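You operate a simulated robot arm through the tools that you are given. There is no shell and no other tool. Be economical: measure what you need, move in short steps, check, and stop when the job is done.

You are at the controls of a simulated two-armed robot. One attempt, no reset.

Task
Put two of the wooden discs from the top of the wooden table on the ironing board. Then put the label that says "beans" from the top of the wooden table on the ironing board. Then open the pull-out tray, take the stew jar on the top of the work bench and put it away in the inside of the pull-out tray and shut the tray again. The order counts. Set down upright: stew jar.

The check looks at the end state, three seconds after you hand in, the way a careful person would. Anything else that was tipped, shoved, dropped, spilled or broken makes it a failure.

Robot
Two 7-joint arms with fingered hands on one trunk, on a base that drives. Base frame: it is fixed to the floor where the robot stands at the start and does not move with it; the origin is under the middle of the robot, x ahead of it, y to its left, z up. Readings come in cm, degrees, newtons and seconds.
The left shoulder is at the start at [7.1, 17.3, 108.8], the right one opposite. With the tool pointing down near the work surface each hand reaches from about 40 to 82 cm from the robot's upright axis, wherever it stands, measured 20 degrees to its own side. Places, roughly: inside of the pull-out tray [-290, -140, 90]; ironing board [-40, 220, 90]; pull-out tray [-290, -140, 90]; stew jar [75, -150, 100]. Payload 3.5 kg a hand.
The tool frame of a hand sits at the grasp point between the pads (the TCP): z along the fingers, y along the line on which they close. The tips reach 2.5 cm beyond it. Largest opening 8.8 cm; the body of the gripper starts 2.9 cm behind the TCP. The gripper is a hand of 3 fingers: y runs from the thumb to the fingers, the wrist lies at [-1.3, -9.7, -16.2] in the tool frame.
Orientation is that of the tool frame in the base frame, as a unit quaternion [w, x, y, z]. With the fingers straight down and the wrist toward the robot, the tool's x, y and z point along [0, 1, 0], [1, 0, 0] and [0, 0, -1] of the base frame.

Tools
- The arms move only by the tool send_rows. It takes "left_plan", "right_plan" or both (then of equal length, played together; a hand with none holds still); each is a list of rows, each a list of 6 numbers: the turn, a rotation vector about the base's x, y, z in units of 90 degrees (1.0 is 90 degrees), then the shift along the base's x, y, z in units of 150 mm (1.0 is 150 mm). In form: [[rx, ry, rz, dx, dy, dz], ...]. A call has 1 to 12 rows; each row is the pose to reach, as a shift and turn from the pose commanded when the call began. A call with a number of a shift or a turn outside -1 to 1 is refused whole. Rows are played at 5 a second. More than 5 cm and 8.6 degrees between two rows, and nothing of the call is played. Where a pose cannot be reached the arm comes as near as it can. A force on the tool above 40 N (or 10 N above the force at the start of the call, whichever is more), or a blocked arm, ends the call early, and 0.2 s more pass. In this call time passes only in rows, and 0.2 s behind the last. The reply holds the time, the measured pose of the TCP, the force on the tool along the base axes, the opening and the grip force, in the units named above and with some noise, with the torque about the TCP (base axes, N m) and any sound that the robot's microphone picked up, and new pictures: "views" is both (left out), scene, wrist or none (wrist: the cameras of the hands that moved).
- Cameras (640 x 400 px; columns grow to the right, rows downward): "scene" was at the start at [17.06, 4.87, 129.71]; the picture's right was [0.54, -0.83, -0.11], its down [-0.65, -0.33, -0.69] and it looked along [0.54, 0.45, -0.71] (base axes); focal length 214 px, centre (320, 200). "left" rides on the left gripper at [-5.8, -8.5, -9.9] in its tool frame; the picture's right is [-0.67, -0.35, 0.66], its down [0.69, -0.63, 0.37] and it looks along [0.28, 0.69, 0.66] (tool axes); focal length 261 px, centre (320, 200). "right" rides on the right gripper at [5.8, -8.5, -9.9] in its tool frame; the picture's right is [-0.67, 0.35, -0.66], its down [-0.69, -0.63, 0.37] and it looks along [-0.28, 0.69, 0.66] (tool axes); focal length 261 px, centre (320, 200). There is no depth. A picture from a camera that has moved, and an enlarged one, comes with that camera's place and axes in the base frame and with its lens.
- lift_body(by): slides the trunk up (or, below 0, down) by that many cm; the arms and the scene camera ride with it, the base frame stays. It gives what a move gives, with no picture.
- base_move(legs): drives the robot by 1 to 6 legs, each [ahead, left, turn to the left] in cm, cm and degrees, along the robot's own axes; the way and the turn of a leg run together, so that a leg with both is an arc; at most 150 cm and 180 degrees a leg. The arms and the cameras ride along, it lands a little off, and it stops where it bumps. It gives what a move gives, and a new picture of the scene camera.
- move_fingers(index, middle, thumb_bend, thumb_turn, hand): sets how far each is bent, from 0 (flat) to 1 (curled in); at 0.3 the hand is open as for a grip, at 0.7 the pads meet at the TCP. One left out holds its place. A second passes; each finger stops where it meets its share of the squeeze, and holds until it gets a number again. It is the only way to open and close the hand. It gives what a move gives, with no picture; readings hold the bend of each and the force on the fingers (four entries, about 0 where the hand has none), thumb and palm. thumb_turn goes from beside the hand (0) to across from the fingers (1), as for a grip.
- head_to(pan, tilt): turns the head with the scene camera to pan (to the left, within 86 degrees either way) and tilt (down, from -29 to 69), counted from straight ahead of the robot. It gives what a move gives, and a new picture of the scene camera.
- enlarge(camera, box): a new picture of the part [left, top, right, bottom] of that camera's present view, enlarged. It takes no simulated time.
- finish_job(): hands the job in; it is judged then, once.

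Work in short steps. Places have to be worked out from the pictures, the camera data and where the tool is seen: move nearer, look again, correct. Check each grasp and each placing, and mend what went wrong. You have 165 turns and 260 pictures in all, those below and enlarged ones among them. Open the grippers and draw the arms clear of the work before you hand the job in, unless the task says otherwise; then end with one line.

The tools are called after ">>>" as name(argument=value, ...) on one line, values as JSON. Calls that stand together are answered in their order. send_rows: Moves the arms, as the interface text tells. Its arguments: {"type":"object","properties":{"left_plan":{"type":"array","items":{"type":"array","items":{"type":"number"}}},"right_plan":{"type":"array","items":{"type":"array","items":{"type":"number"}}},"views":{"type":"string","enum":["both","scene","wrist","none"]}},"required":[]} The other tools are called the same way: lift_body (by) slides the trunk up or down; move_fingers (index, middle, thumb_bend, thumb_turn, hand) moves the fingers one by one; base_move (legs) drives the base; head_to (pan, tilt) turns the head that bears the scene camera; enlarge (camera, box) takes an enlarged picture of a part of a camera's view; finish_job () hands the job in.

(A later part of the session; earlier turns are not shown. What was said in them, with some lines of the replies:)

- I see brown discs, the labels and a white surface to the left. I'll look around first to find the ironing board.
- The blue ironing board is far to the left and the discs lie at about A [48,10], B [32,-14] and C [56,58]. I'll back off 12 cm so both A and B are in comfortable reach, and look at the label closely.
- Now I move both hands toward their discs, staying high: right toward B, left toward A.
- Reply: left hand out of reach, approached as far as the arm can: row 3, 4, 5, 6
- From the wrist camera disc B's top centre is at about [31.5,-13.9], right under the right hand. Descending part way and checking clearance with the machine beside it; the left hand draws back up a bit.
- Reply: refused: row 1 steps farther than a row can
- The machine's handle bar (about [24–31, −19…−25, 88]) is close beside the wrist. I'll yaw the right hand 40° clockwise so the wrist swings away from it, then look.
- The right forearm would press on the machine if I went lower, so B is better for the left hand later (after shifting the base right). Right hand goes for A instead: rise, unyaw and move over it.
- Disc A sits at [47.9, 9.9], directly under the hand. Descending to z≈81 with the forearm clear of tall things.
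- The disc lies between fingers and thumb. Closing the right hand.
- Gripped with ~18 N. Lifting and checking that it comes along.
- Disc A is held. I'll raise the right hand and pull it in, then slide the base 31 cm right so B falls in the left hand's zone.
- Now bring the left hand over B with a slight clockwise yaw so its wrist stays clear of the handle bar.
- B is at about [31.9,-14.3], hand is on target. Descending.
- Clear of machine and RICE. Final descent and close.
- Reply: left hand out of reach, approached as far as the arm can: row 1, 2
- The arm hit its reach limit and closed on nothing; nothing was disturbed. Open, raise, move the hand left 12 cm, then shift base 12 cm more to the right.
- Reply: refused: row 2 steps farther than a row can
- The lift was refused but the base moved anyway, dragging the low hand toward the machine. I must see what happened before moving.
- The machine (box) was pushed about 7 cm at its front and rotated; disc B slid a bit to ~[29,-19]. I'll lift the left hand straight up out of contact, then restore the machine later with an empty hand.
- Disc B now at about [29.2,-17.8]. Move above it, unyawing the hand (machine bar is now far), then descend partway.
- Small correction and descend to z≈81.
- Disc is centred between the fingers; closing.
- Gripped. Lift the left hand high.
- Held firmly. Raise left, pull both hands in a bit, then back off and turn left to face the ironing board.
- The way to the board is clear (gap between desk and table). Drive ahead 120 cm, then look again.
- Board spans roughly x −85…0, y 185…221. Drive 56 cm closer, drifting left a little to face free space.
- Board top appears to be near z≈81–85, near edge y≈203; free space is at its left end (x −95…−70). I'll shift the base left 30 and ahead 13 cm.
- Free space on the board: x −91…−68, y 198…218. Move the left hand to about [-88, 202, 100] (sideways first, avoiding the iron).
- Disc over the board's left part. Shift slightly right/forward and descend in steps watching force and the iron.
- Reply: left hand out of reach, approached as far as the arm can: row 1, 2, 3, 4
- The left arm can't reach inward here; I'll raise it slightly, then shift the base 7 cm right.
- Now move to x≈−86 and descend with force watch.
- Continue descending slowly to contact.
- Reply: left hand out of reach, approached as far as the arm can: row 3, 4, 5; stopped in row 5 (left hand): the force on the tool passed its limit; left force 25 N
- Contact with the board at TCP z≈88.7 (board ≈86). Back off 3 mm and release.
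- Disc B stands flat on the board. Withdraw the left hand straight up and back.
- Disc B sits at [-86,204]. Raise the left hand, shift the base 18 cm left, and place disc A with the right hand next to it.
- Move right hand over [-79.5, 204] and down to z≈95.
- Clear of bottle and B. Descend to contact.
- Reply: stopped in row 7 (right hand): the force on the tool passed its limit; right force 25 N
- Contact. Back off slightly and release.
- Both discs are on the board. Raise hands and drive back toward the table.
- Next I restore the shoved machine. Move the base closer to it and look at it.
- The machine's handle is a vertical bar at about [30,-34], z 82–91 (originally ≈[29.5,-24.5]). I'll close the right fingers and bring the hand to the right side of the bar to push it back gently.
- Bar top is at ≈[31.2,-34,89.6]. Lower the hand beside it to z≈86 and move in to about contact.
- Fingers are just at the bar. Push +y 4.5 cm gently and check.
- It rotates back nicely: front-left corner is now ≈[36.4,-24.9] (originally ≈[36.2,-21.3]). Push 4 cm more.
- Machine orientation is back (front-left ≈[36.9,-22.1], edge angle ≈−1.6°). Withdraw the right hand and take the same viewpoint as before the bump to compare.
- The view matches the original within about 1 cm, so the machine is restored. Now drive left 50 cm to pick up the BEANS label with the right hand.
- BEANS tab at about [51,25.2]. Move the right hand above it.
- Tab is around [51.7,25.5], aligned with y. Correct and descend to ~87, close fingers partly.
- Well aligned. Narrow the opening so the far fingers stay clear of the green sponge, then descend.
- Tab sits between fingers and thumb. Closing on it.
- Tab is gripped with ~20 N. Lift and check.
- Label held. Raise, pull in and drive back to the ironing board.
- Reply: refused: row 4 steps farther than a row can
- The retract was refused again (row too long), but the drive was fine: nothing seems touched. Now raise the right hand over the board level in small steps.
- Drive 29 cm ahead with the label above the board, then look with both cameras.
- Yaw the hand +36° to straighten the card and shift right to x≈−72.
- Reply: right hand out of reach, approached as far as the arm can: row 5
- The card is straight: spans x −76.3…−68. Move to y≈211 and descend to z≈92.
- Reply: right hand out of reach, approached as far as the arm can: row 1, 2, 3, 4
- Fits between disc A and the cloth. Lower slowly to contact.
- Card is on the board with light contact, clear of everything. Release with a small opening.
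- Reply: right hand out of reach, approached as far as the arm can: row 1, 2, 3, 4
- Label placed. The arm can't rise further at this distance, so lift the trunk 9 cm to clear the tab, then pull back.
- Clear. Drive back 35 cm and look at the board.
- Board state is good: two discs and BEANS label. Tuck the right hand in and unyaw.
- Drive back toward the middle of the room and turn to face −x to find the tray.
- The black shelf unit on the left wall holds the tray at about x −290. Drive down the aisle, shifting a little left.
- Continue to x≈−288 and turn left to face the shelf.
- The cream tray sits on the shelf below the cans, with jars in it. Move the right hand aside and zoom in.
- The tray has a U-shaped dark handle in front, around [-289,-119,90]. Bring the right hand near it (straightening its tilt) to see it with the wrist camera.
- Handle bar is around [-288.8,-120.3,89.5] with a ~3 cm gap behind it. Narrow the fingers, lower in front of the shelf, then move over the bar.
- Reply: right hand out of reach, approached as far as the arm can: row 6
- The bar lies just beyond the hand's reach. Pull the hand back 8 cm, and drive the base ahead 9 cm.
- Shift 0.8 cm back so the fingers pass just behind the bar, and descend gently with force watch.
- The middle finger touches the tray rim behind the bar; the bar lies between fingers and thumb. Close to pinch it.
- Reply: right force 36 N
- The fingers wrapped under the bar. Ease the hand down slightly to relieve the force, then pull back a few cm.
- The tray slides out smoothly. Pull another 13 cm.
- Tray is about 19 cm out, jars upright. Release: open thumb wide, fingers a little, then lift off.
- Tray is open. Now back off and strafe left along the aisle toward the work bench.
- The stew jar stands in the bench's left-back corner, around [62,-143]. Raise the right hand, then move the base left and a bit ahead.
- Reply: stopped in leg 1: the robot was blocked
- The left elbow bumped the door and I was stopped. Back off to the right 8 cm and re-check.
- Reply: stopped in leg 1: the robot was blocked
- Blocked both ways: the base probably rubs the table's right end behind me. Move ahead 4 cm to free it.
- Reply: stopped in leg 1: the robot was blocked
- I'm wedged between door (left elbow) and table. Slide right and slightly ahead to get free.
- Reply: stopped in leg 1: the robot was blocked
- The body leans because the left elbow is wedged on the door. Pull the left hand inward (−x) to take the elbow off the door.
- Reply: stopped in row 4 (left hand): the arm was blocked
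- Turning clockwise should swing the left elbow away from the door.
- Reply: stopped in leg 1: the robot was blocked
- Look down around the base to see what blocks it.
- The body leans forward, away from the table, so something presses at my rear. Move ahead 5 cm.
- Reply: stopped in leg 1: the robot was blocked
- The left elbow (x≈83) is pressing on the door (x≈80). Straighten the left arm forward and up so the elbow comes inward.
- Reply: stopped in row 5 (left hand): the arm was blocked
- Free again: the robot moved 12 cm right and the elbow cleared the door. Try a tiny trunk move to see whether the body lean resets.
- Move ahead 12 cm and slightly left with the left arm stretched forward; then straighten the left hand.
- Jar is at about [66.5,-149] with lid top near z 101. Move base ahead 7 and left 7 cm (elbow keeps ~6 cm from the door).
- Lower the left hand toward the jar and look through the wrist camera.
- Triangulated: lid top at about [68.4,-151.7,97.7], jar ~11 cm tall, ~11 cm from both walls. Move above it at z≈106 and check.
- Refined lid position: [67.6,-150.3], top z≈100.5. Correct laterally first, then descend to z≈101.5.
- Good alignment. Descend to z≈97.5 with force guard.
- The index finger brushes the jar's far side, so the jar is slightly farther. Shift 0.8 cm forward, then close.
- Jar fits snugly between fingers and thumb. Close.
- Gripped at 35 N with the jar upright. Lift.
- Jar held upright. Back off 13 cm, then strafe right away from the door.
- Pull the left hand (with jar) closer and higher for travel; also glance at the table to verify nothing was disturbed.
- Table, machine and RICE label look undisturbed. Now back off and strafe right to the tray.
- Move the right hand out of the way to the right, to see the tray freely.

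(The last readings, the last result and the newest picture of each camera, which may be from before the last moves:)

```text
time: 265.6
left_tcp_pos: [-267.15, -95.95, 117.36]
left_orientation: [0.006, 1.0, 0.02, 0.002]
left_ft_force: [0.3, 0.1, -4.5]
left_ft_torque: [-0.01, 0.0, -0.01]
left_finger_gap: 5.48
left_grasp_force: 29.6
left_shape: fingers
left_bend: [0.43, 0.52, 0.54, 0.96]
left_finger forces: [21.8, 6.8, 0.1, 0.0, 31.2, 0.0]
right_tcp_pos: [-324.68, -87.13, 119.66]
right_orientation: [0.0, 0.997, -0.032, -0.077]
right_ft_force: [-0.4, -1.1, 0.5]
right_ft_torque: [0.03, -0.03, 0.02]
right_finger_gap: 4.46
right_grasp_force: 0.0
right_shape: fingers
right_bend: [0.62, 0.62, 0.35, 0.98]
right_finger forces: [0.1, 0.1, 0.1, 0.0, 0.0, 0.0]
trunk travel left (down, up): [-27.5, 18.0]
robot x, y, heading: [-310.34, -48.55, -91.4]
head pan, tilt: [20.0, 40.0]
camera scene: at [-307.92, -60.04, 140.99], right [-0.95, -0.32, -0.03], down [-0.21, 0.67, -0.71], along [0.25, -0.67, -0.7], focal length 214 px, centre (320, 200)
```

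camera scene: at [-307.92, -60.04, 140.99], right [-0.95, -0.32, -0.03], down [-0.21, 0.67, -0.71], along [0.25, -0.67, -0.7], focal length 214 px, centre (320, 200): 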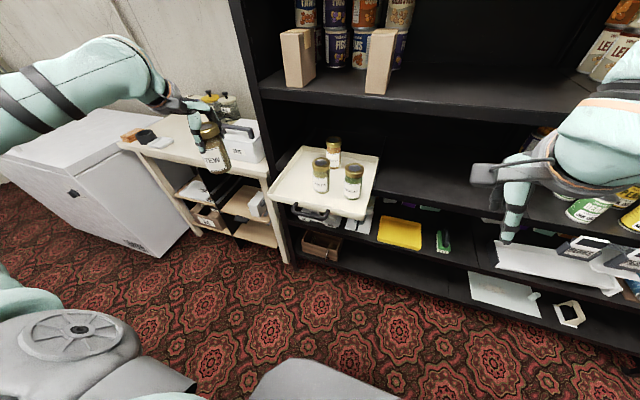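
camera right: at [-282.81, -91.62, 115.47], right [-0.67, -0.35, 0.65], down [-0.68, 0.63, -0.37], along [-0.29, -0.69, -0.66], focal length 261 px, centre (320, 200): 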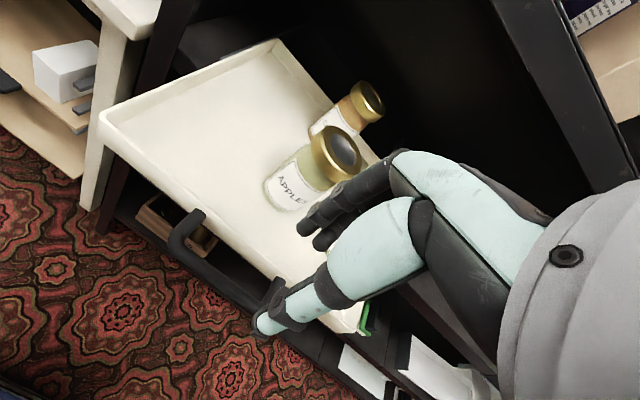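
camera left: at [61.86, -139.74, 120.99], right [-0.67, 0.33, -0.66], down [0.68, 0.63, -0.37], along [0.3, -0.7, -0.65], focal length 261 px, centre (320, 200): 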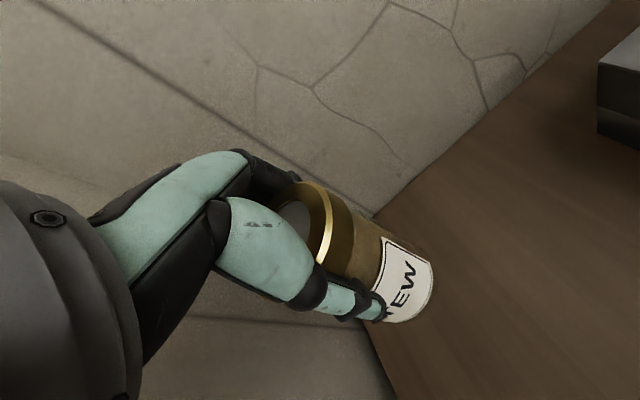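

Free zone in the tray is left of the APPLES jar: target [-279,-112]. Move the jar over it, staying high.

>>> send_rows(left_plan=[[0, 0, 0, -0.2, -0.2, 0], [0, 0, 0, -0.4, -0.4, 0], [0, 0, 0, -0.6, -0.6, 0], [0, 0, 0, -0.79, -0.75, 0], [0, 0, 0, -0.79, -1, 0], [0, 0, 0, -0.79, -1, -0.15]], views="both")

```text
time: 267.0
left_tcp_pos: [-279.01, -111.15, 115.0]
left_orientation: [0.006, 1.0, 0.02, 0.003]
left_ft_force: [0.1, -0.3, -4.1]
left_ft_torque: [-0.03, 0.05, 0.03]
left_finger_gap: 5.38
left_grasp_force: 27.8
left_shape: fingers
left_bend: [0.43, 0.52, 0.53, 0.96]
left_finger forces: [18.9, 6.7, 0.0, 0.1, 29.2, 0.0]
right_tcp_pos: [-324.52, -87.23, 119.73]
right_orientation: [0.001, 0.996, -0.032, -0.078]
right_ft_force: [1.0, 0.4, -0.6]
right_ft_torque: [0.02, 0.01, -0.02]
right_finger_gap: 4.51
right_grasp_force: 0.0
right_shape: fingers
right_bend: [0.62, 0.62, 0.35, 0.98]
right_finger forces: [0.0, 0.0, 0.0, 0.1, 0.1, 0.1]
trunk travel left (down, up): [-27.5, 18.0]
robot x, y, heading: [-310.6, -48.33, -91.2]
head pan, tilt: [20.0, 40.0]
camera scene: at [-307.73, -60.1, 140.98], right [-0.95, -0.32, -0.03], down [-0.21, 0.67, -0.71], along [0.25, -0.67, -0.7], focal length 214 px, centre (320, 200)
camera left: at [-285.21, -102.76, 124.67], right [-0.68, 0.31, -0.66], down [0.66, 0.65, -0.37], along [0.32, -0.69, -0.65], focal length 261 px, centre (320, 200)
```

scene: 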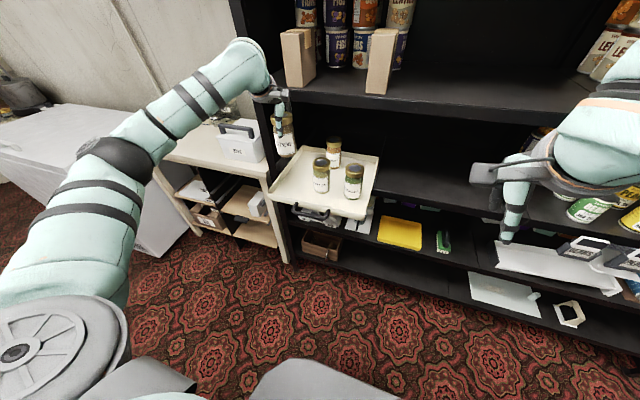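
left: 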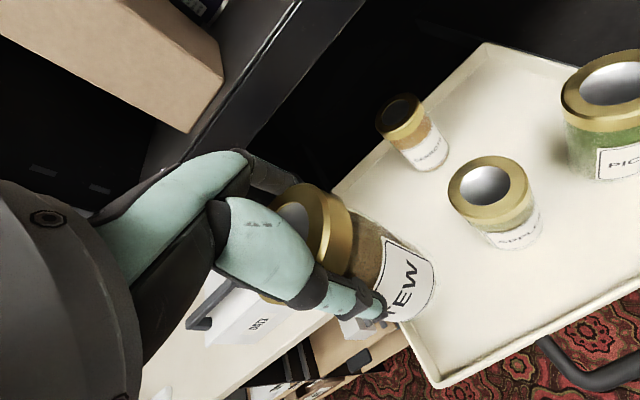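

Clear. Descend in steps toward the tray floor.

>>> send_rows(left_plan=[[0, 0, 0, -0.02, -0.08, -0.2], [0, 0, 0, -0.02, -0.08, -0.4], [0, 0, 0, -0.02, -0.08, -0.6], [0, 0, 0, -0.02, -0.08, -0.7]], views="both")

```text
time: 268.0
left_tcp_pos: [-279.24, -112.25, 104.37]
left_orientation: [0.005, 1.0, 0.02, 0.002]
left_ft_force: [0.9, -0.4, -3.7]
left_ft_torque: [0.0, 0.04, 0.0]
left_finger_gap: 5.37
left_grasp_force: 26.5
left_shape: fingers
left_bend: [0.43, 0.52, 0.53, 0.96]
left_finger forces: [18.4, 6.6, 0.1, 0.1, 28.2, 0.1]
right_tcp_pos: [-324.73, -87.25, 119.61]
right_orientation: [-0.001, 0.996, -0.032, -0.078]
right_ft_force: [-0.3, 0.8, 0.8]
right_ft_torque: [0.0, 0.03, 0.01]
right_finger_gap: 4.48
right_grasp_force: 0.1
right_shape: fingers
right_bend: [0.62, 0.62, 0.35, 0.98]
right_finger forces: [0.0, 0.0, 0.1, 0.1, 0.1, 0.0]
trunk travel left (down, up): [-27.5, 18.0]
robot x, y, heading: [-310.76, -48.26, -91.4]
head pan, tilt: [20.0, 40.0]
camera scene: at [-307.82, -60.17, 140.98], right [-0.95, -0.32, -0.03], down [-0.21, 0.67, -0.71], along [0.25, -0.67, -0.7], focal length 214 px, centre (320, 200)
camera left: at [-285.47, -103.9, 114.06], right [-0.68, 0.31, -0.66], down [0.66, 0.65, -0.37], along [0.32, -0.69, -0.65], focal length 261 px, centre (320, 200)
```

scene: 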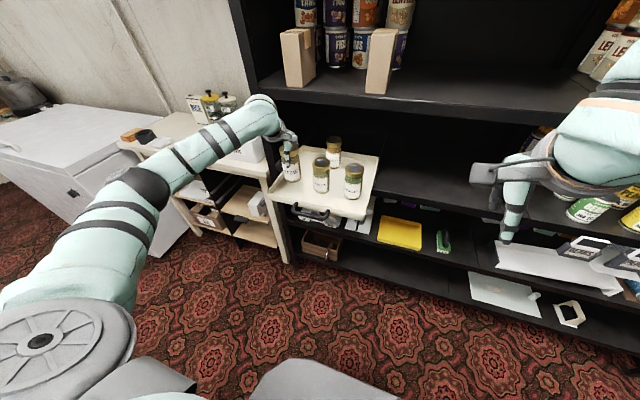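
left: 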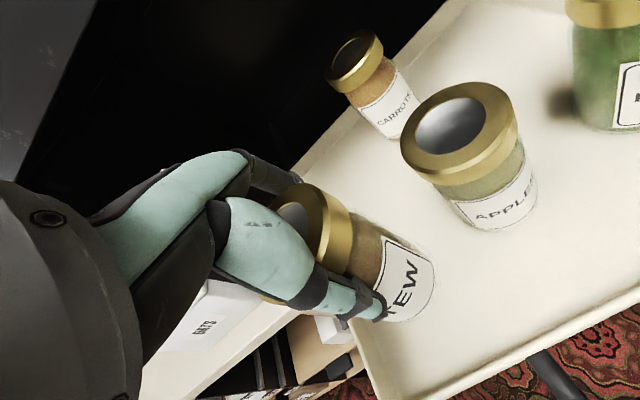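

Jar is over the tray; shift 0.7 cm toward the middle and lower slowly to contact.

>>> send_rows(left_plan=[[0, 0, 0, -0.05, 0, -0.08], [0, 0, 0, -0.05, 0, -0.16], [0, 0, 0, -0.05, 0, -0.22], [0, 0, 0, -0.05, 0, -0.27], [0, 0, 0, -0.05, 0, -0.31], [0, 0, 0, -0.05, 0, -0.35], [0, 0, 0, -0.05, 0, -0.38], [0, 0, 0, -0.05, 0, -0.41], [0, 0, 0, -0.05, 0, -0.44], [0, 0, 0, -0.05, 0, -0.47]], views="both")

```text
time: 270.1
left_tcp_pos: [-280.33, -112.14, 98.98]
left_orientation: [0.016, 1.0, 0.02, -0.002]
left_ft_force: [-6.9, 0.9, 28.7]
left_ft_torque: [0.03, -0.28, 0.0]
left_finger_gap: 5.35
left_grasp_force: 35.6
left_shape: fingers
left_bend: [0.43, 0.51, 0.54, 0.96]
left_finger forces: [25.0, 7.9, 0.0, 0.1, 38.9, 0.0]
right_tcp_pos: [-324.81, -86.83, 119.69]
right_orientation: [0.002, 0.996, -0.033, -0.077]
right_ft_force: [0.4, 0.2, 0.2]
right_ft_torque: [0.05, 0.0, -0.02]
right_finger_gap: 4.48
right_grasp_force: 0.0
right_shape: fingers
right_bend: [0.62, 0.62, 0.35, 0.98]
right_finger forces: [0.0, 0.1, 0.0, 0.0, 0.0, 0.0]
trunk travel left (down, up): [-27.5, 18.0]
robot x, y, heading: [-310.82, -48.63, -91.1]
head pan, tilt: [20.0, 40.0]
stopped in row 10 (left hand): the force on the tool passed its limit (the readings are from after the stop); the commanded pose is now the measured one
camera scene: at [-308.05, -59.73, 141.03], right [-0.95, -0.32, -0.03], down [-0.2, 0.67, -0.71], along [0.25, -0.67, -0.7], focal length 214 px, centre (320, 200)
camera left: at [-286.52, -103.64, 108.6], right [-0.68, 0.3, -0.66], down [0.66, 0.64, -0.39], along [0.31, -0.7, -0.64], focal length 261 px, centre (320, 200)
```

scene: 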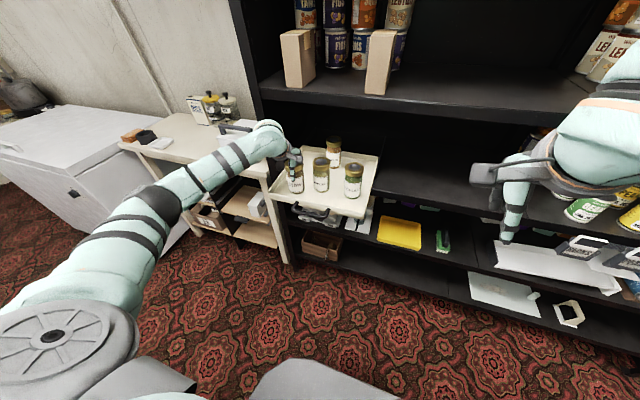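
left: 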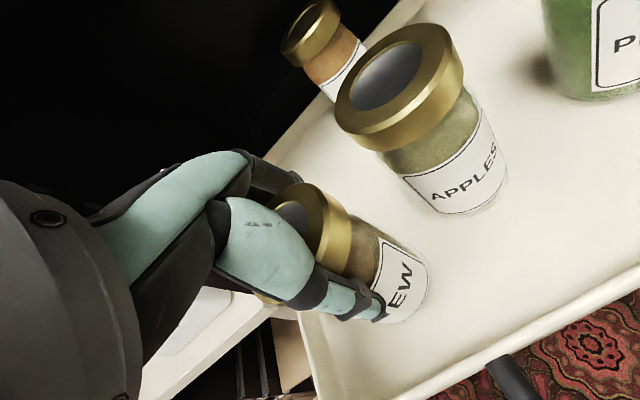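

Jar stands on the tray floor. Ease up 3 mm and release.

>>> send_rows(left_plan=[[0, 0, 0, 0, 0, 0.015], [0, 0, 0, 0.01, 0, 0.02]], views="none")

>>> move_fingers(hand="left", index=0.28, middle=0.28, thumb_bend=0.28)

>>> enlarge(camera="left", box=[160, 100, 560, 400])

```text
time: 270.7
left_tcp_pos: [-280.24, -112.08, 98.93]
left_orientation: [0.013, 1.0, 0.02, 0.001]
left_ft_force: [-6.4, -2.0, 22.3]
left_ft_torque: [-0.24, -0.19, -0.05]
left_finger_gap: 5.39
left_grasp_force: 33.8
left_shape: fingers
left_bend: [0.43, 0.51, 0.54, 0.96]
left_finger forces: [25.8, 8.4, 0.0, 0.0, 34.3, 0.0]
right_tcp_pos: [-324.99, -86.86, 119.68]
right_orientation: [0.002, 0.997, -0.033, -0.076]
right_ft_force: [-0.1, 0.4, 0.0]
right_ft_torque: [0.02, 0.0, 0.03]
right_finger_gap: 4.5
right_grasp_force: 0.0
right_shape: fingers
right_bend: [0.62, 0.62, 0.35, 0.98]
right_finger forces: [0.1, 0.0, 0.0, 0.0, 0.1, 0.0]
trunk travel left (down, up): [-27.5, 18.0]
robot x, y, heading: [-310.42, -48.41, -91.1]
head pan, tilt: [20.0, 40.0]
```

```text
time: 271.7
left_tcp_pos: [-280.06, -112.12, 98.58]
left_orientation: [0.01, 1.0, 0.02, 0.001]
left_ft_force: [-0.7, 0.9, 1.6]
left_ft_torque: [-0.03, 0.01, 0.06]
left_finger_gap: 9.06
left_grasp_force: 1.8
left_shape: fingers
left_bend: [0.27, 0.28, 0.28, 0.97]
left_finger forces: [1.6, 0.1, 0.0, 0.0, 2.9, 0.0]
right_tcp_pos: [-324.71, -87.15, 119.71]
right_orientation: [0.001, 0.997, -0.032, -0.076]
right_ft_force: [0.0, 0.1, 0.3]
right_ft_torque: [0.0, 0.02, 0.05]
right_finger_gap: 4.49
right_grasp_force: 0.1
right_shape: fingers
right_bend: [0.62, 0.62, 0.35, 0.98]
right_finger forces: [0.0, 0.0, 0.0, 0.0, 0.0, 0.1]
trunk travel left (down, up): [-27.5, 18.0]
robot x, y, heading: [-310.7, -48.7, -91.4]
head pan, tilt: [20.0, 40.0]
```

```text
1.33 times, centred on (360, 250) of left
camera zoom: at [-286.15, -103.74, 108.38], right [-0.68, 0.31, -0.66], down [0.66, 0.65, -0.38], along [0.31, -0.7, -0.65], focal length 348 px, centre (267, 133)
```

zoom: 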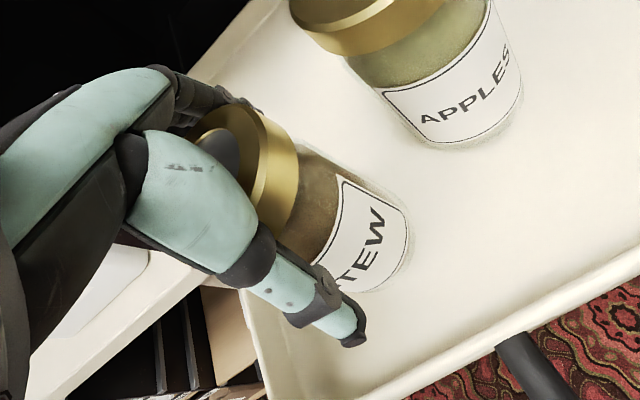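

Still slight contact on the lid; open wider.

>>> move_fingers(hand="left", index=0.15, middle=0.15, thumb_bend=0.15)

>>> send_rows(left_plan=[[0, 0, 0, 0, 0, 0.05], [0, 0, 0, 0, 0, 0.12], [0, 0, 0, 0, 0, 0.25], [0, 0, 0, 0, 0, 0.45], [0, 0, 0, 0, 0, 0.65]], views="both")

```text
time: 272.7
left_tcp_pos: [-280.01, -112.19, 98.58]
left_orientation: [0.011, 1.0, 0.02, 0.0]
left_ft_force: [0.0, 0.8, -0.1]
left_ft_torque: [-0.05, 0.02, 0.03]
left_finger_gap: 11.24
left_grasp_force: 0.9
left_shape: fingers
left_bend: [0.15, 0.15, 0.15, 0.97]
left_finger forces: [0.0, 0.1, 0.1, 0.0, 0.7, 0.0]
right_tcp_pos: [-324.61, -87.17, 119.74]
right_orientation: [0.002, 0.997, -0.032, -0.077]
right_ft_force: [0.2, -0.2, 0.2]
right_ft_torque: [-0.03, 0.02, 0.02]
right_finger_gap: 4.46
right_grasp_force: 0.1
right_shape: fingers
right_bend: [0.62, 0.62, 0.35, 0.98]
right_finger forces: [0.0, 0.0, 0.0, 0.0, 0.1, 0.1]
trunk travel left (down, up): [-27.5, 18.0]
robot x, y, heading: [-310.43, -48.69, -91.3]
head pan, tilt: [20.0, 40.0]
```

```text
time: 273.9
left_tcp_pos: [-279.98, -112.08, 108.31]
left_orientation: [0.011, 1.0, 0.02, 0.0]
left_ft_force: [-0.2, -0.4, 0.3]
left_ft_torque: [-0.01, 0.03, 0.0]
left_finger_gap: 11.24
left_grasp_force: 0.1
left_shape: fingers
left_bend: [0.15, 0.15, 0.15, 0.97]
left_finger forces: [0.0, 0.0, 0.1, 0.0, 0.0, 0.1]
right_tcp_pos: [-324.66, -87.12, 119.69]
right_orientation: [0.001, 0.996, -0.033, -0.077]
right_ft_force: [0.0, 0.6, -0.4]
right_ft_torque: [0.03, -0.04, 0.01]
right_finger_gap: 4.47
right_grasp_force: 0.1
right_shape: fingers
right_bend: [0.62, 0.62, 0.35, 0.98]
right_finger forces: [0.0, 0.1, 0.1, 0.1, 0.1, 0.0]
trunk travel left (down, up): [-27.5, 18.0]
robot x, y, heading: [-310.49, -48.72, -91.5]
head pan, tilt: [20.0, 40.0]
camera scene: at [-307.9, -60.01, 141.0], right [-0.95, -0.32, -0.03], down [-0.21, 0.67, -0.71], along [0.25, -0.67, -0.7], focal length 214 px, centre (320, 200)
camera left: at [-286.09, -103.67, 118.13], right [-0.68, 0.31, -0.66], down [0.66, 0.65, -0.38], along [0.31, -0.7, -0.65], focal length 261 px, centre (320, 200)
```

scene: 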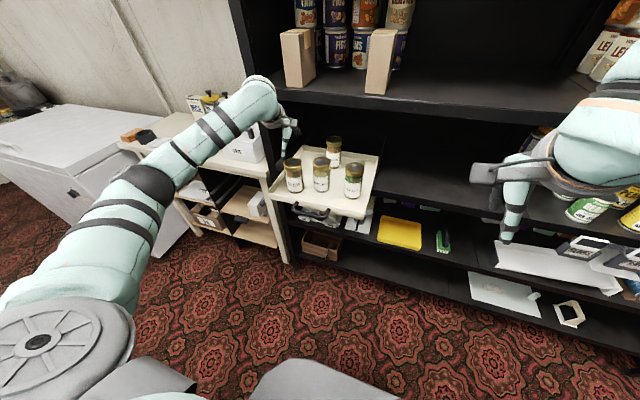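
left: 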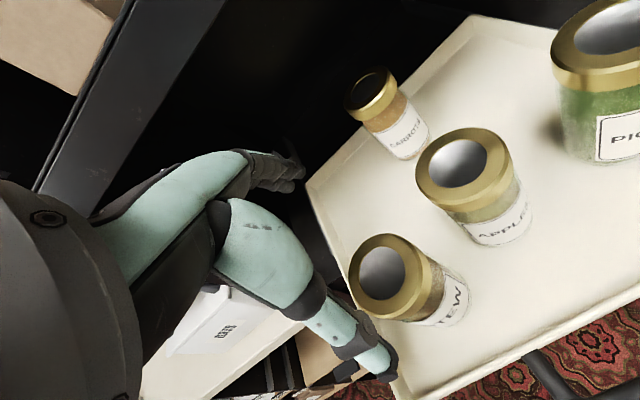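

Stew jar stands upright in the tray. Raise and withdraw the left hand, moving it in front of the handle's centre.

>>> send_rows(left_plan=[[0, 0, 0, 0, 0.1, 0.3], [0, 0, 0, 0, 0.3, 0.5], [0, 0, 0, -0.1, 0.55, 0.6], [0, 0, 0, -0.3, 0.8, 0.6], [0, 0, 0, -0.45, 1, 0.6], [0, 0, 0, -0.6, 1, 0.5]], views="none")

>>> move_fingers(hand="left", index=0.75, middle=0.75, thumb_bend=0.75)

```text
time: 275.3
left_tcp_pos: [-289.11, -97.31, 116.11]
left_orientation: [0.01, 1.0, 0.02, 0.0]
left_ft_force: [-0.1, -0.5, -0.7]
left_ft_torque: [0.03, 0.01, -0.02]
left_finger_gap: 11.24
left_grasp_force: 0.1
left_shape: fingers
left_bend: [0.15, 0.15, 0.15, 0.97]
left_finger forces: [0.0, 0.1, 0.0, 0.0, 0.1, 0.0]
right_tcp_pos: [-324.7, -87.28, 119.67]
right_orientation: [0.0, 0.997, -0.033, -0.076]
right_ft_force: [-0.4, -0.3, 0.5]
right_ft_torque: [0.02, 0.03, -0.02]
right_finger_gap: 4.49
right_grasp_force: 0.1
right_shape: fingers
right_bend: [0.62, 0.62, 0.35, 0.98]
right_finger forces: [0.1, 0.0, 0.0, 0.0, 0.0, 0.1]
trunk travel left (down, up): [-27.5, 18.0]
robot x, y, heading: [-310.76, -48.3, -91.3]
head pan, tilt: [20.0, 40.0]
```

```text
time: 276.3
left_tcp_pos: [-289.25, -97.25, 116.12]
left_orientation: [0.01, 1.0, 0.02, 0.001]
left_ft_force: [0.8, -0.1, 0.1]
left_ft_torque: [-0.01, 0.01, 0.01]
left_finger_gap: 0.0
left_grasp_force: 0.0
left_shape: fingers
left_bend: [0.74, 0.75, 0.72, 0.97]
left_finger forces: [0.0, 0.0, 0.0, 0.1, 0.0, 0.1]
right_tcp_pos: [-324.64, -87.19, 119.62]
right_orientation: [0.001, 0.996, -0.033, -0.078]
right_ft_force: [0.2, 0.7, -0.2]
right_ft_torque: [-0.01, 0.02, 0.02]
right_finger_gap: 4.46
right_grasp_force: 0.1
right_shape: fingers
right_bend: [0.62, 0.62, 0.35, 0.98]
right_finger forces: [0.0, 0.1, 0.0, 0.1, 0.1, 0.1]
trunk travel left (down, up): [-27.5, 18.0]
robot x, y, heading: [-310.85, -48.69, -91.4]
head pan, tilt: [20.0, 40.0]
```

Back a bit more and lower in front of the handle.

>>> send_rows(left_plan=[[0, 0, 0, 0, 0.25, -0.1], [0, 0, 0, 0, 0.42, -0.3], [0, 0, 0, 0, 0.42, -0.55], [0, 0, 0, 0, 0.42, -0.8], [0, 0, 0, 0, 0.42, -1]], views="both")

```text
time: 277.5
left_tcp_pos: [-289.02, -90.92, 100.88]
left_orientation: [0.01, 1.0, 0.021, 0.0]
left_ft_force: [0.2, -1.1, -0.2]
left_ft_torque: [-0.01, -0.03, 0.0]
left_finger_gap: 0.0
left_grasp_force: 0.0
left_shape: fingers
left_bend: [0.74, 0.75, 0.72, 0.97]
left_finger forces: [0.0, 0.0, 0.0, 0.0, 0.0, 0.0]
right_tcp_pos: [-324.67, -87.12, 119.8]
right_orientation: [0.001, 0.996, -0.032, -0.078]
right_ft_force: [-0.2, 0.2, 0.1]
right_ft_torque: [-0.03, -0.01, 0.0]
right_finger_gap: 4.5
right_grasp_force: 0.0
right_shape: fingers
right_bend: [0.62, 0.62, 0.35, 0.98]
right_finger forces: [0.0, 0.1, 0.0, 0.0, 0.0, 0.0]
trunk travel left (down, up): [-27.5, 18.0]
robot x, y, heading: [-310.82, -48.94, -91.2]
head pan, tilt: [20.0, 40.0]
camera scene: at [-307.83, -60.05, 140.99], right [-0.95, -0.32, -0.03], down [-0.21, 0.67, -0.71], along [0.25, -0.67, -0.7], focal length 214 px, centre (320, 200)
camera left: at [-295.13, -82.51, 110.63], right [-0.68, 0.31, -0.66], down [0.66, 0.65, -0.38], along [0.31, -0.7, -0.65], focal length 261 px, centre (320, 200)
```

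scene: 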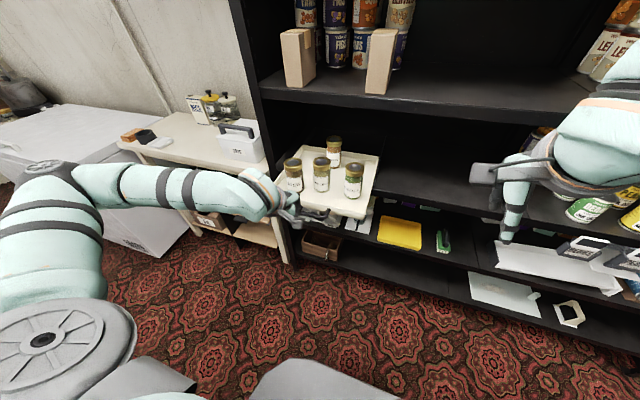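
left: 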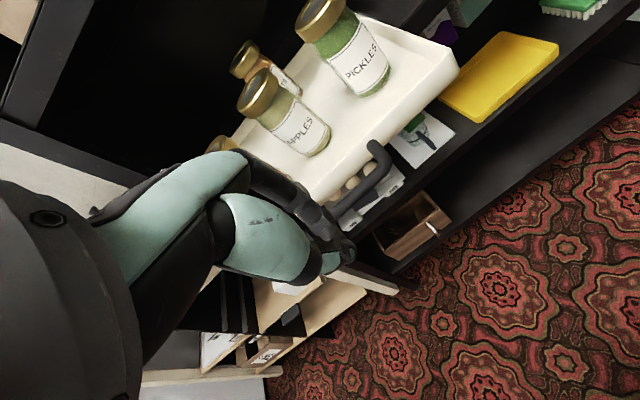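

Lower to z≈91, then push forward.

>>> send_rows(left_plan=[[0, 0, 0, 0, 0.05, -0.25], [0, 0, 0, 0, 0.05, -0.5], [0, 0, 0, 0, 0.05, -0.66], [0, 0, 0, 0, -0.1, -0.66], [0, 0, 0, 0, -0.25, -0.66], [0, 0, 0, 0, -0.4, -0.66], [0, 0, 0, 0, -0.5, -0.66]], views="both")

```text
time: 279.1
left_tcp_pos: [-288.92, -98.5, 90.99]
left_orientation: [0.012, 1.0, 0.02, 0.001]
left_ft_force: [0.5, 0.5, 1.5]
left_ft_torque: [-0.01, -0.03, 0.05]
left_finger_gap: 0.01
left_grasp_force: 0.6
left_shape: fingers
left_bend: [0.74, 0.75, 0.72, 0.97]
left_finger forces: [0.0, 1.5, 0.0, 0.0, 0.0, 0.0]
right_tcp_pos: [-324.67, -87.1, 119.67]
right_orientation: [0.001, 0.996, -0.033, -0.077]
right_ft_force: [0.9, 1.2, -0.2]
right_ft_torque: [-0.03, 0.01, 0.0]
right_finger_gap: 4.47
right_grasp_force: 0.1
right_shape: fingers
right_bend: [0.62, 0.62, 0.35, 0.98]
right_finger forces: [0.0, 0.0, 0.1, 0.1, 0.0, 0.0]
trunk travel left (down, up): [-27.5, 18.0]
robot x, y, heading: [-310.71, -48.34, -91.1]
head pan, tilt: [20.0, 40.0]
camera scene: at [-307.85, -59.97, 141.0], right [-0.95, -0.32, -0.03], down [-0.21, 0.67, -0.71], along [0.25, -0.67, -0.7], focal length 214 px, centre (320, 200)
camera left: at [-295.01, -90.01, 100.72], right [-0.68, 0.31, -0.66], down [0.66, 0.65, -0.38], along [0.31, -0.7, -0.65], focal length 261 px, centre (320, 200)
```

scene: 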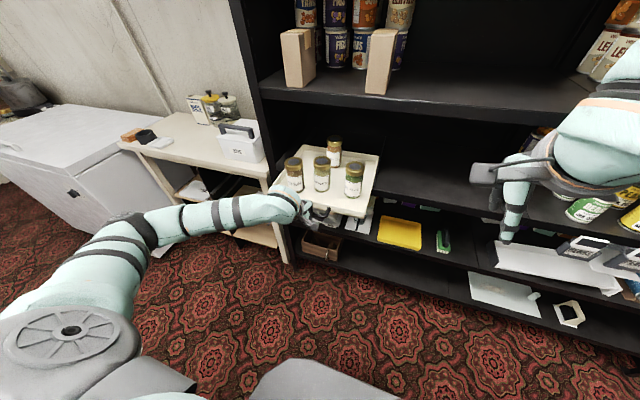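
left: 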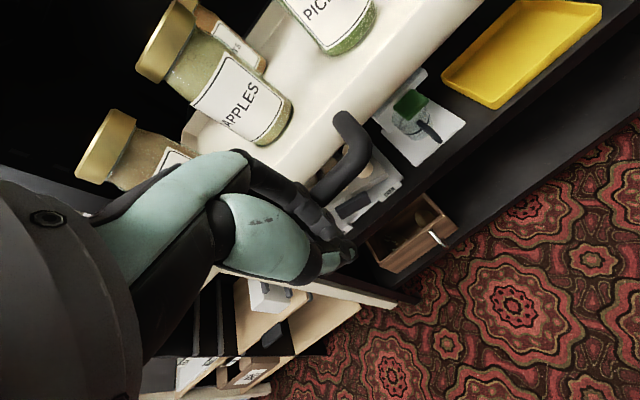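

Contact made, jars clear of the hand. Push slowly 13 cm.

>>> send_rows(left_plan=[[0, 0, 0, 0, -0.05, 0], [0, 0, 0, 0, -0.12, 0], [0, 0, 0, 0, -0.2, 0], [0, 0, 0, 0, -0.28, 0], [0, 0, 0, 0, -0.36, 0], [0, 0, 0, 0, -0.44, 0], [0, 0, 0, 0, -0.52, 0], [0, 0, 0, 0, -0.6, 0], [0, 0, 0, 0, -0.68, 0], [0, 0, 0, 0, -0.76, 0], [0, 0, 0, 0, -0.83, 0], [0, 0, 0, 0, -0.88, 0]], views="both")

```text
time: 281.7
left_tcp_pos: [-289.04, -111.67, 91.01]
left_orientation: [0.012, 1.0, 0.02, 0.0]
left_ft_force: [0.1, 2.3, 4.7]
left_ft_torque: [-0.13, -0.05, 0.04]
left_finger_gap: 0.02
left_grasp_force: 2.4
left_shape: fingers
left_bend: [0.74, 0.75, 0.72, 0.97]
left_finger forces: [0.0, 5.1, 0.1, 0.0, 0.0, 0.0]
right_tcp_pos: [-324.58, -87.11, 119.68]
right_orientation: [0.001, 0.997, -0.033, -0.077]
right_ft_force: [-0.2, 0.7, 0.9]
right_ft_torque: [-0.01, 0.01, -0.02]
right_finger_gap: 4.45
right_grasp_force: 0.0
right_shape: fingers
right_bend: [0.62, 0.62, 0.35, 0.98]
right_finger forces: [0.0, 0.1, 0.0, 0.0, 0.1, 0.0]
trunk travel left (down, up): [-27.5, 18.0]
robot x, y, heading: [-310.19, -48.46, -91.3]
head pan, tilt: [20.0, 40.0]
camera scene: at [-307.88, -59.98, 141.0], right [-0.95, -0.32, -0.03], down [-0.21, 0.67, -0.71], along [0.25, -0.67, -0.7], focal length 214 px, centre (320, 200)
camera left: at [-295.17, -103.18, 100.73], right [-0.68, 0.31, -0.66], down [0.66, 0.65, -0.38], along [0.31, -0.7, -0.64], focal length 261 px, centre (320, 200)
```

scene: 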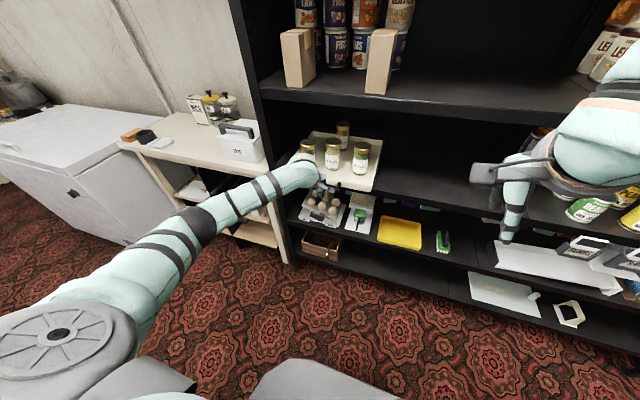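
left: 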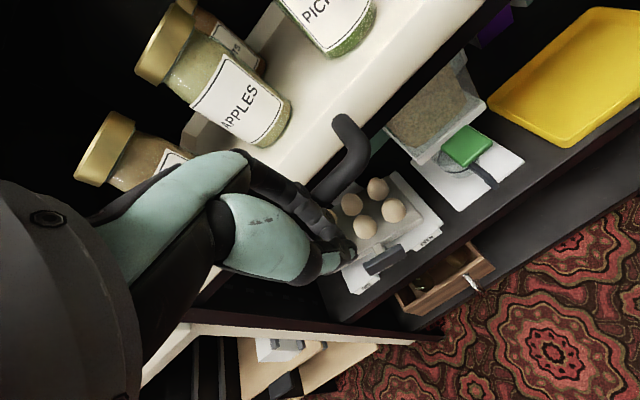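

Jars upright. Continue pushing slowly to the stop.

>>> send_rows(left_plan=[[0, 0, 0, 0, -0.06, 0], [0, 0, 0, 0, -0.12, 0], [0, 0, 0, 0, -0.18, 0], [0, 0, 0, 0, -0.24, 0], [0, 0, 0, 0, -0.3, 0], [0, 0, 0, 0, -0.35, 0], [0, 0, 0, 0, -0.39, 0], [0, 0, 0, 0, -0.42, 0], [0, 0, 0, 0, -0.45, 0]], views="both")

```text
time: 283.7
left_tcp_pos: [-288.91, -117.74, 91.54]
left_orientation: [0.014, 1.0, 0.019, 0.0]
left_ft_force: [-0.9, 32.2, 10.4]
left_ft_torque: [0.12, -0.03, -0.03]
left_finger_gap: 0.0
left_grasp_force: 15.0
left_shape: fingers
left_bend: [0.74, 0.76, 0.68, 0.97]
left_finger forces: [20.0, 10.4, 0.0, 0.1, 0.0, 0.0]
right_tcp_pos: [-324.71, -86.36, 119.94]
right_orientation: [0.004, 0.996, -0.033, -0.077]
right_ft_force: [-0.1, -1.0, 0.4]
right_ft_torque: [0.05, 0.01, 0.0]
right_finger_gap: 4.48
right_grasp_force: 0.0
right_shape: fingers
right_bend: [0.62, 0.62, 0.35, 0.98]
right_finger forces: [0.1, 0.0, 0.1, 0.1, 0.0, 0.0]
trunk travel left (down, up): [-27.5, 18.0]
robot x, y, heading: [-310.73, -48.46, -91.2]
head pan, tilt: [20.0, 40.0]
camera scene: at [-307.96, -59.14, 141.08], right [-0.95, -0.32, -0.03], down [-0.21, 0.67, -0.72], along [0.25, -0.67, -0.7], focal length 214 px, centre (320, 200)
camera left: at [-295.05, -109.33, 101.18], right [-0.68, 0.3, -0.67], down [0.66, 0.65, -0.38], along [0.31, -0.7, -0.64], focal length 261 px, centre (320, 200)
```

scene: 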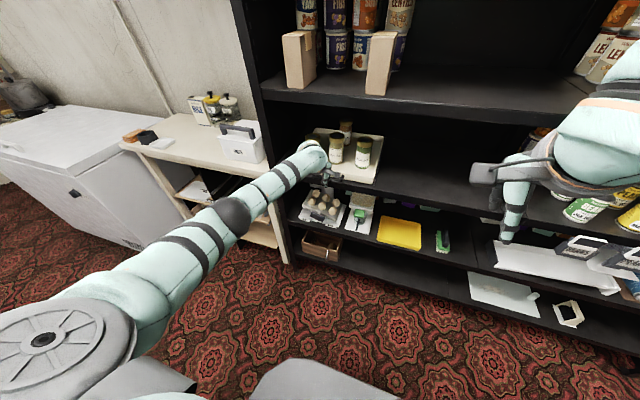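
left: 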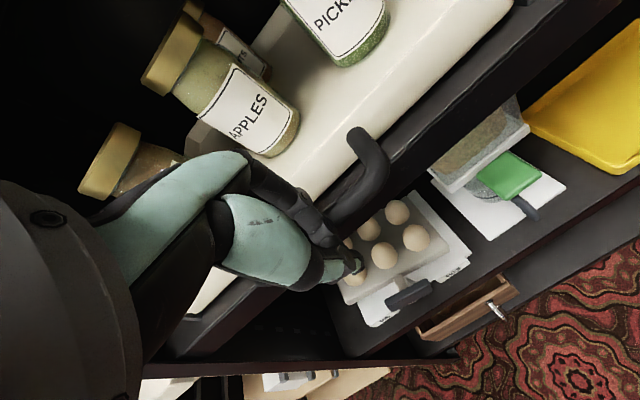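

Hit the end stop (32 N) after ~19 cm, matching the distance it was pulled out. Retreat the left hand and check.

>>> send_rows(left_plan=[[0, 0, 0, 0, 0.15, 0], [0, 0, 0, 0, 0.35, 0], [0, 0, 0, 0, 0.6, 0.1], [0, 0, 0, 0.1, 0.8, 0.3], [0, 0, 0, 0.2, 1, 0.5], [0, 0, 0, 0.4, 1, 0.7]], views="none")

>>> enlarge(camera="scene", box=[260, 90, 440, 250])

```text
time: 285.1
left_tcp_pos: [-283.13, -103.07, 101.57]
left_orientation: [0.01, 1.0, 0.02, 0.0]
left_ft_force: [0.5, 0.3, 0.7]
left_ft_torque: [0.02, 0.01, 0.01]
left_finger_gap: 0.0
left_grasp_force: 0.1
left_shape: fingers
left_bend: [0.74, 0.75, 0.71, 0.97]
left_finger forces: [0.0, 0.0, 0.0, 0.1, 0.1, 0.1]
right_tcp_pos: [-324.62, -87.18, 119.73]
right_orientation: [0.002, 0.996, -0.033, -0.077]
right_ft_force: [0.2, -0.8, -0.5]
right_ft_torque: [0.05, -0.02, 0.0]
right_finger_gap: 4.48
right_grasp_force: 0.0
right_shape: fingers
right_bend: [0.62, 0.62, 0.35, 0.98]
right_finger forces: [0.0, 0.0, 0.0, 0.0, 0.0, 0.0]
trunk travel left (down, up): [-27.5, 18.0]
robot x, y, heading: [-310.64, -48.31, -91.5]
head pan, tilt: [20.0, 40.0]
```

```text
2.50 times, centred on (350, 170) of scene
camera zoom: at [-307.8, -60.01, 141.0], right [-0.95, -0.32, -0.03], down [-0.21, 0.67, -0.71], along [0.25, -0.67, -0.7], focal length 536 px, centre (245, 275)
```

zoom: 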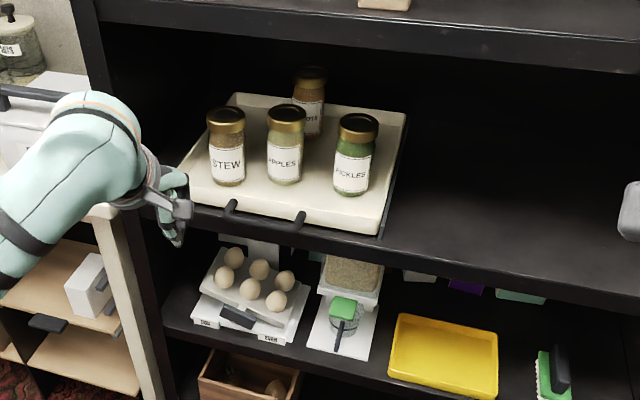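

Tray is shut, STEW jar upright inside with the others. Open the hands, draw the arms back, and take a last look at the rest of the room.

>>> send_rows(left_plan=[[0, 0, 0, 0.1, 0.2, 0.2], [0, 0, 0, 0.2, 0.4, 0.4], [0, 0, 0, 0.3, 0.6, 0.6], [0, 0, 0, 0.4, 0.7, 0.8]], views="none")

>>> move_fingers(hand="left", index=0.3, middle=0.3, thumb_bend=0.3)

>>> move_fingers(hand="right", index=0.3, middle=0.3, thumb_bend=0.3)

>>> base_move(legs=[[0, 110, 0]])

>>> head_to(pan=86, tilt=12)

>>> enlarge(camera="scene", box=[80, 100, 340, 260])

```text
time: 286.1
left_tcp_pos: [-277.14, -92.54, 113.48]
left_orientation: [0.01, 1.0, 0.02, 0.0]
left_ft_force: [-0.2, 0.4, 0.1]
left_ft_torque: [-0.02, 0.01, 0.0]
left_finger_gap: 0.0
left_grasp_force: 0.0
left_shape: fingers
left_bend: [0.74, 0.75, 0.71, 0.97]
left_finger forces: [0.0, 0.0, 0.1, 0.0, 0.0, 0.0]
right_tcp_pos: [-324.7, -87.07, 119.69]
right_orientation: [0.0, 0.997, -0.034, -0.076]
right_ft_force: [0.1, -0.7, 0.8]
right_ft_torque: [-0.02, -0.05, 0.0]
right_finger_gap: 4.49
right_grasp_force: 0.0
right_shape: fingers
right_bend: [0.62, 0.62, 0.35, 0.98]
right_finger forces: [0.0, 0.0, 0.0, 0.0, 0.0, 0.1]
trunk travel left (down, up): [-27.5, 18.0]
robot x, y, heading: [-310.65, -48.41, -91.0]
head pan, tilt: [20.0, 40.0]
```

```text
time: 287.1
left_tcp_pos: [-277.01, -92.78, 113.56]
left_orientation: [0.011, 1.0, 0.02, 0.0]
left_ft_force: [-0.5, 0.1, -0.6]
left_ft_torque: [-0.01, 0.01, 0.0]
left_finger_gap: 8.44
left_grasp_force: 0.0
left_shape: fingers
left_bend: [0.3, 0.3, 0.3, 0.97]
left_finger forces: [0.1, 0.1, 0.0, 0.1, 0.0, 0.0]
right_tcp_pos: [-324.76, -87.23, 119.59]
right_orientation: [0.001, 0.996, -0.032, -0.077]
right_ft_force: [0.3, 0.1, 0.2]
right_ft_torque: [0.0, 0.01, -0.02]
right_finger_gap: 4.47
right_grasp_force: 0.0
right_shape: fingers
right_bend: [0.62, 0.62, 0.35, 0.98]
right_finger forces: [0.1, 0.0, 0.0, 0.0, 0.0, 0.0]
trunk travel left (down, up): [-27.5, 18.0]
robot x, y, heading: [-310.59, -48.61, -91.3]
head pan, tilt: [20.0, 40.0]
```

```text
time: 288.1
left_tcp_pos: [-277.06, -92.89, 113.49]
left_orientation: [0.011, 1.0, 0.021, 0.0]
left_ft_force: [0.8, 0.5, 0.6]
left_ft_torque: [0.0, -0.01, -0.01]
left_finger_gap: 8.44
left_grasp_force: 0.1
left_shape: fingers
left_bend: [0.3, 0.3, 0.3, 0.97]
left_finger forces: [0.0, 0.1, 0.0, 0.0, 0.1, 0.0]
right_tcp_pos: [-324.6, -87.17, 119.62]
right_orientation: [0.0, 0.997, -0.032, -0.077]
right_ft_force: [-0.7, -0.5, 0.4]
right_ft_torque: [-0.05, 0.0, 0.03]
right_finger_gap: 8.42
right_grasp_force: 0.0
right_shape: fingers
right_bend: [0.3, 0.3, 0.3, 0.98]
right_finger forces: [0.0, 0.1, 0.0, 0.0, 0.0, 0.1]
trunk travel left (down, up): [-27.5, 18.0]
robot x, y, heading: [-310.72, -48.63, -91.0]
head pan, tilt: [20.0, 40.0]
```

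```text
time: 293.8
left_tcp_pos: [-166.0, -93.73, 113.42]
left_orientation: [0.01, 1.0, 0.026, 0.001]
left_ft_force: [-0.1, -0.2, 0.1]
left_ft_torque: [0.0, 0.02, -0.01]
left_finger_gap: 8.44
left_grasp_force: 0.0
left_shape: fingers
left_bend: [0.3, 0.3, 0.3, 0.97]
left_finger forces: [0.1, 0.0, 0.0, 0.1, 0.0, 0.0]
right_tcp_pos: [-213.76, -88.92, 119.8]
right_orientation: [0.002, 0.997, -0.026, -0.077]
right_ft_force: [0.2, -0.5, 0.2]
right_ft_torque: [-0.02, 0.0, -0.02]
right_finger_gap: 8.44
right_grasp_force: 0.1
right_shape: fingers
right_bend: [0.3, 0.3, 0.3, 0.98]
right_finger forces: [0.0, 0.0, 0.0, 0.1, 0.1, 0.0]
trunk travel left (down, up): [-27.5, 18.0]
robot x, y, heading: [-199.84, -49.98, -90.5]
head pan, tilt: [20.0, 40.0]
camera scene: at [-197.2, -61.55, 140.99], right [-0.94, -0.33, -0.03], down [-0.21, 0.67, -0.71], along [0.26, -0.66, -0.7], focal length 214 px, centre (320, 200)
```

scene: 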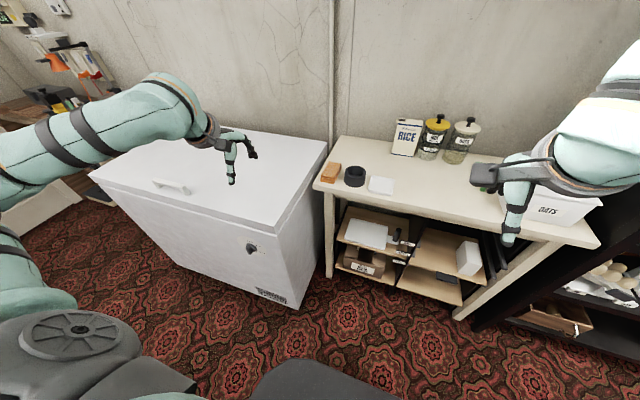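

```text
time: 295.1
left_tcp_pos: [-165.85, -93.74, 113.62]
left_orientation: [0.01, 1.0, 0.026, 0.0]
left_ft_force: [-0.1, 0.7, 1.1]
left_ft_torque: [0.0, 0.04, 0.01]
left_finger_gap: 8.44
left_grasp_force: 0.0
left_shape: fingers
left_bend: [0.3, 0.3, 0.3, 0.97]
left_finger forces: [0.0, 0.1, 0.0, 0.1, 0.1, 0.0]
right_tcp_pos: [-213.6, -88.93, 119.73]
right_orientation: [0.002, 0.997, -0.027, -0.077]
right_ft_force: [0.7, -0.1, -0.3]
right_ft_torque: [-0.02, 0.0, 0.02]
right_finger_gap: 8.45
right_grasp_force: 0.1
right_shape: fingers
right_bend: [0.3, 0.3, 0.3, 0.98]
right_finger forces: [0.0, 0.0, 0.0, 0.1, 0.0, 0.0]
trunk travel left (down, up): [-27.5, 18.0]
robot x, y, heading: [-199.84, -50.14, -90.5]
head pan, tilt: [85.9, 12.0]
camera scene: at [-190.71, -54.69, 146.05], right [-0.08, -0.99, -0.09], down [-0.21, 0.1, -0.97], along [0.98, -0.06, -0.21], focal length 214 px, centre (320, 200)
```

scene: 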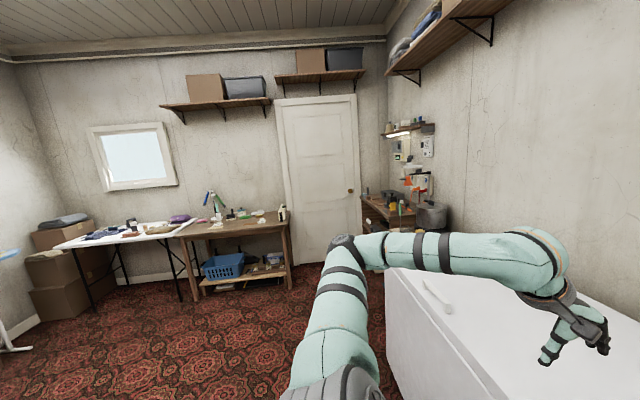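

```text
2.46 times, centred on (210, 180) of scene
camera zoom: at [-190.71, -54.69, 146.05], right [-0.08, -0.99, -0.09], down [-0.21, 0.1, -0.97], along [0.98, -0.06, -0.21], focal length 528 px, centre (591, 249)
```

zoom: 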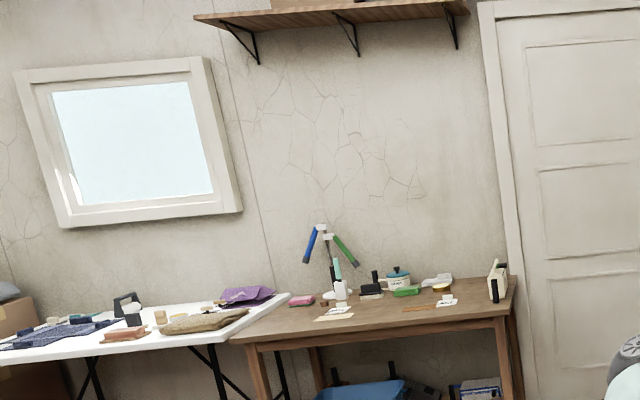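

Everything is in order: the table and side table look undisturbed, the machine is upright, both hands are open and clear, and the tray is shut. Handing in.

>>> finish_job()

```text
The job is handed in.
```

I handed the job in with all three parts done, in order: two wooden discs and then the "beans" label are on the ironing board, and the stew jar stands upright in the closed pull-out tray. On the way I knocked the small white machine with the black handle on the wooden table; I pushed it back to within about 1 cm of where it stood. My left elbow also got stuck against the door by the work bench, and afterwards nothing on the table looked moved.
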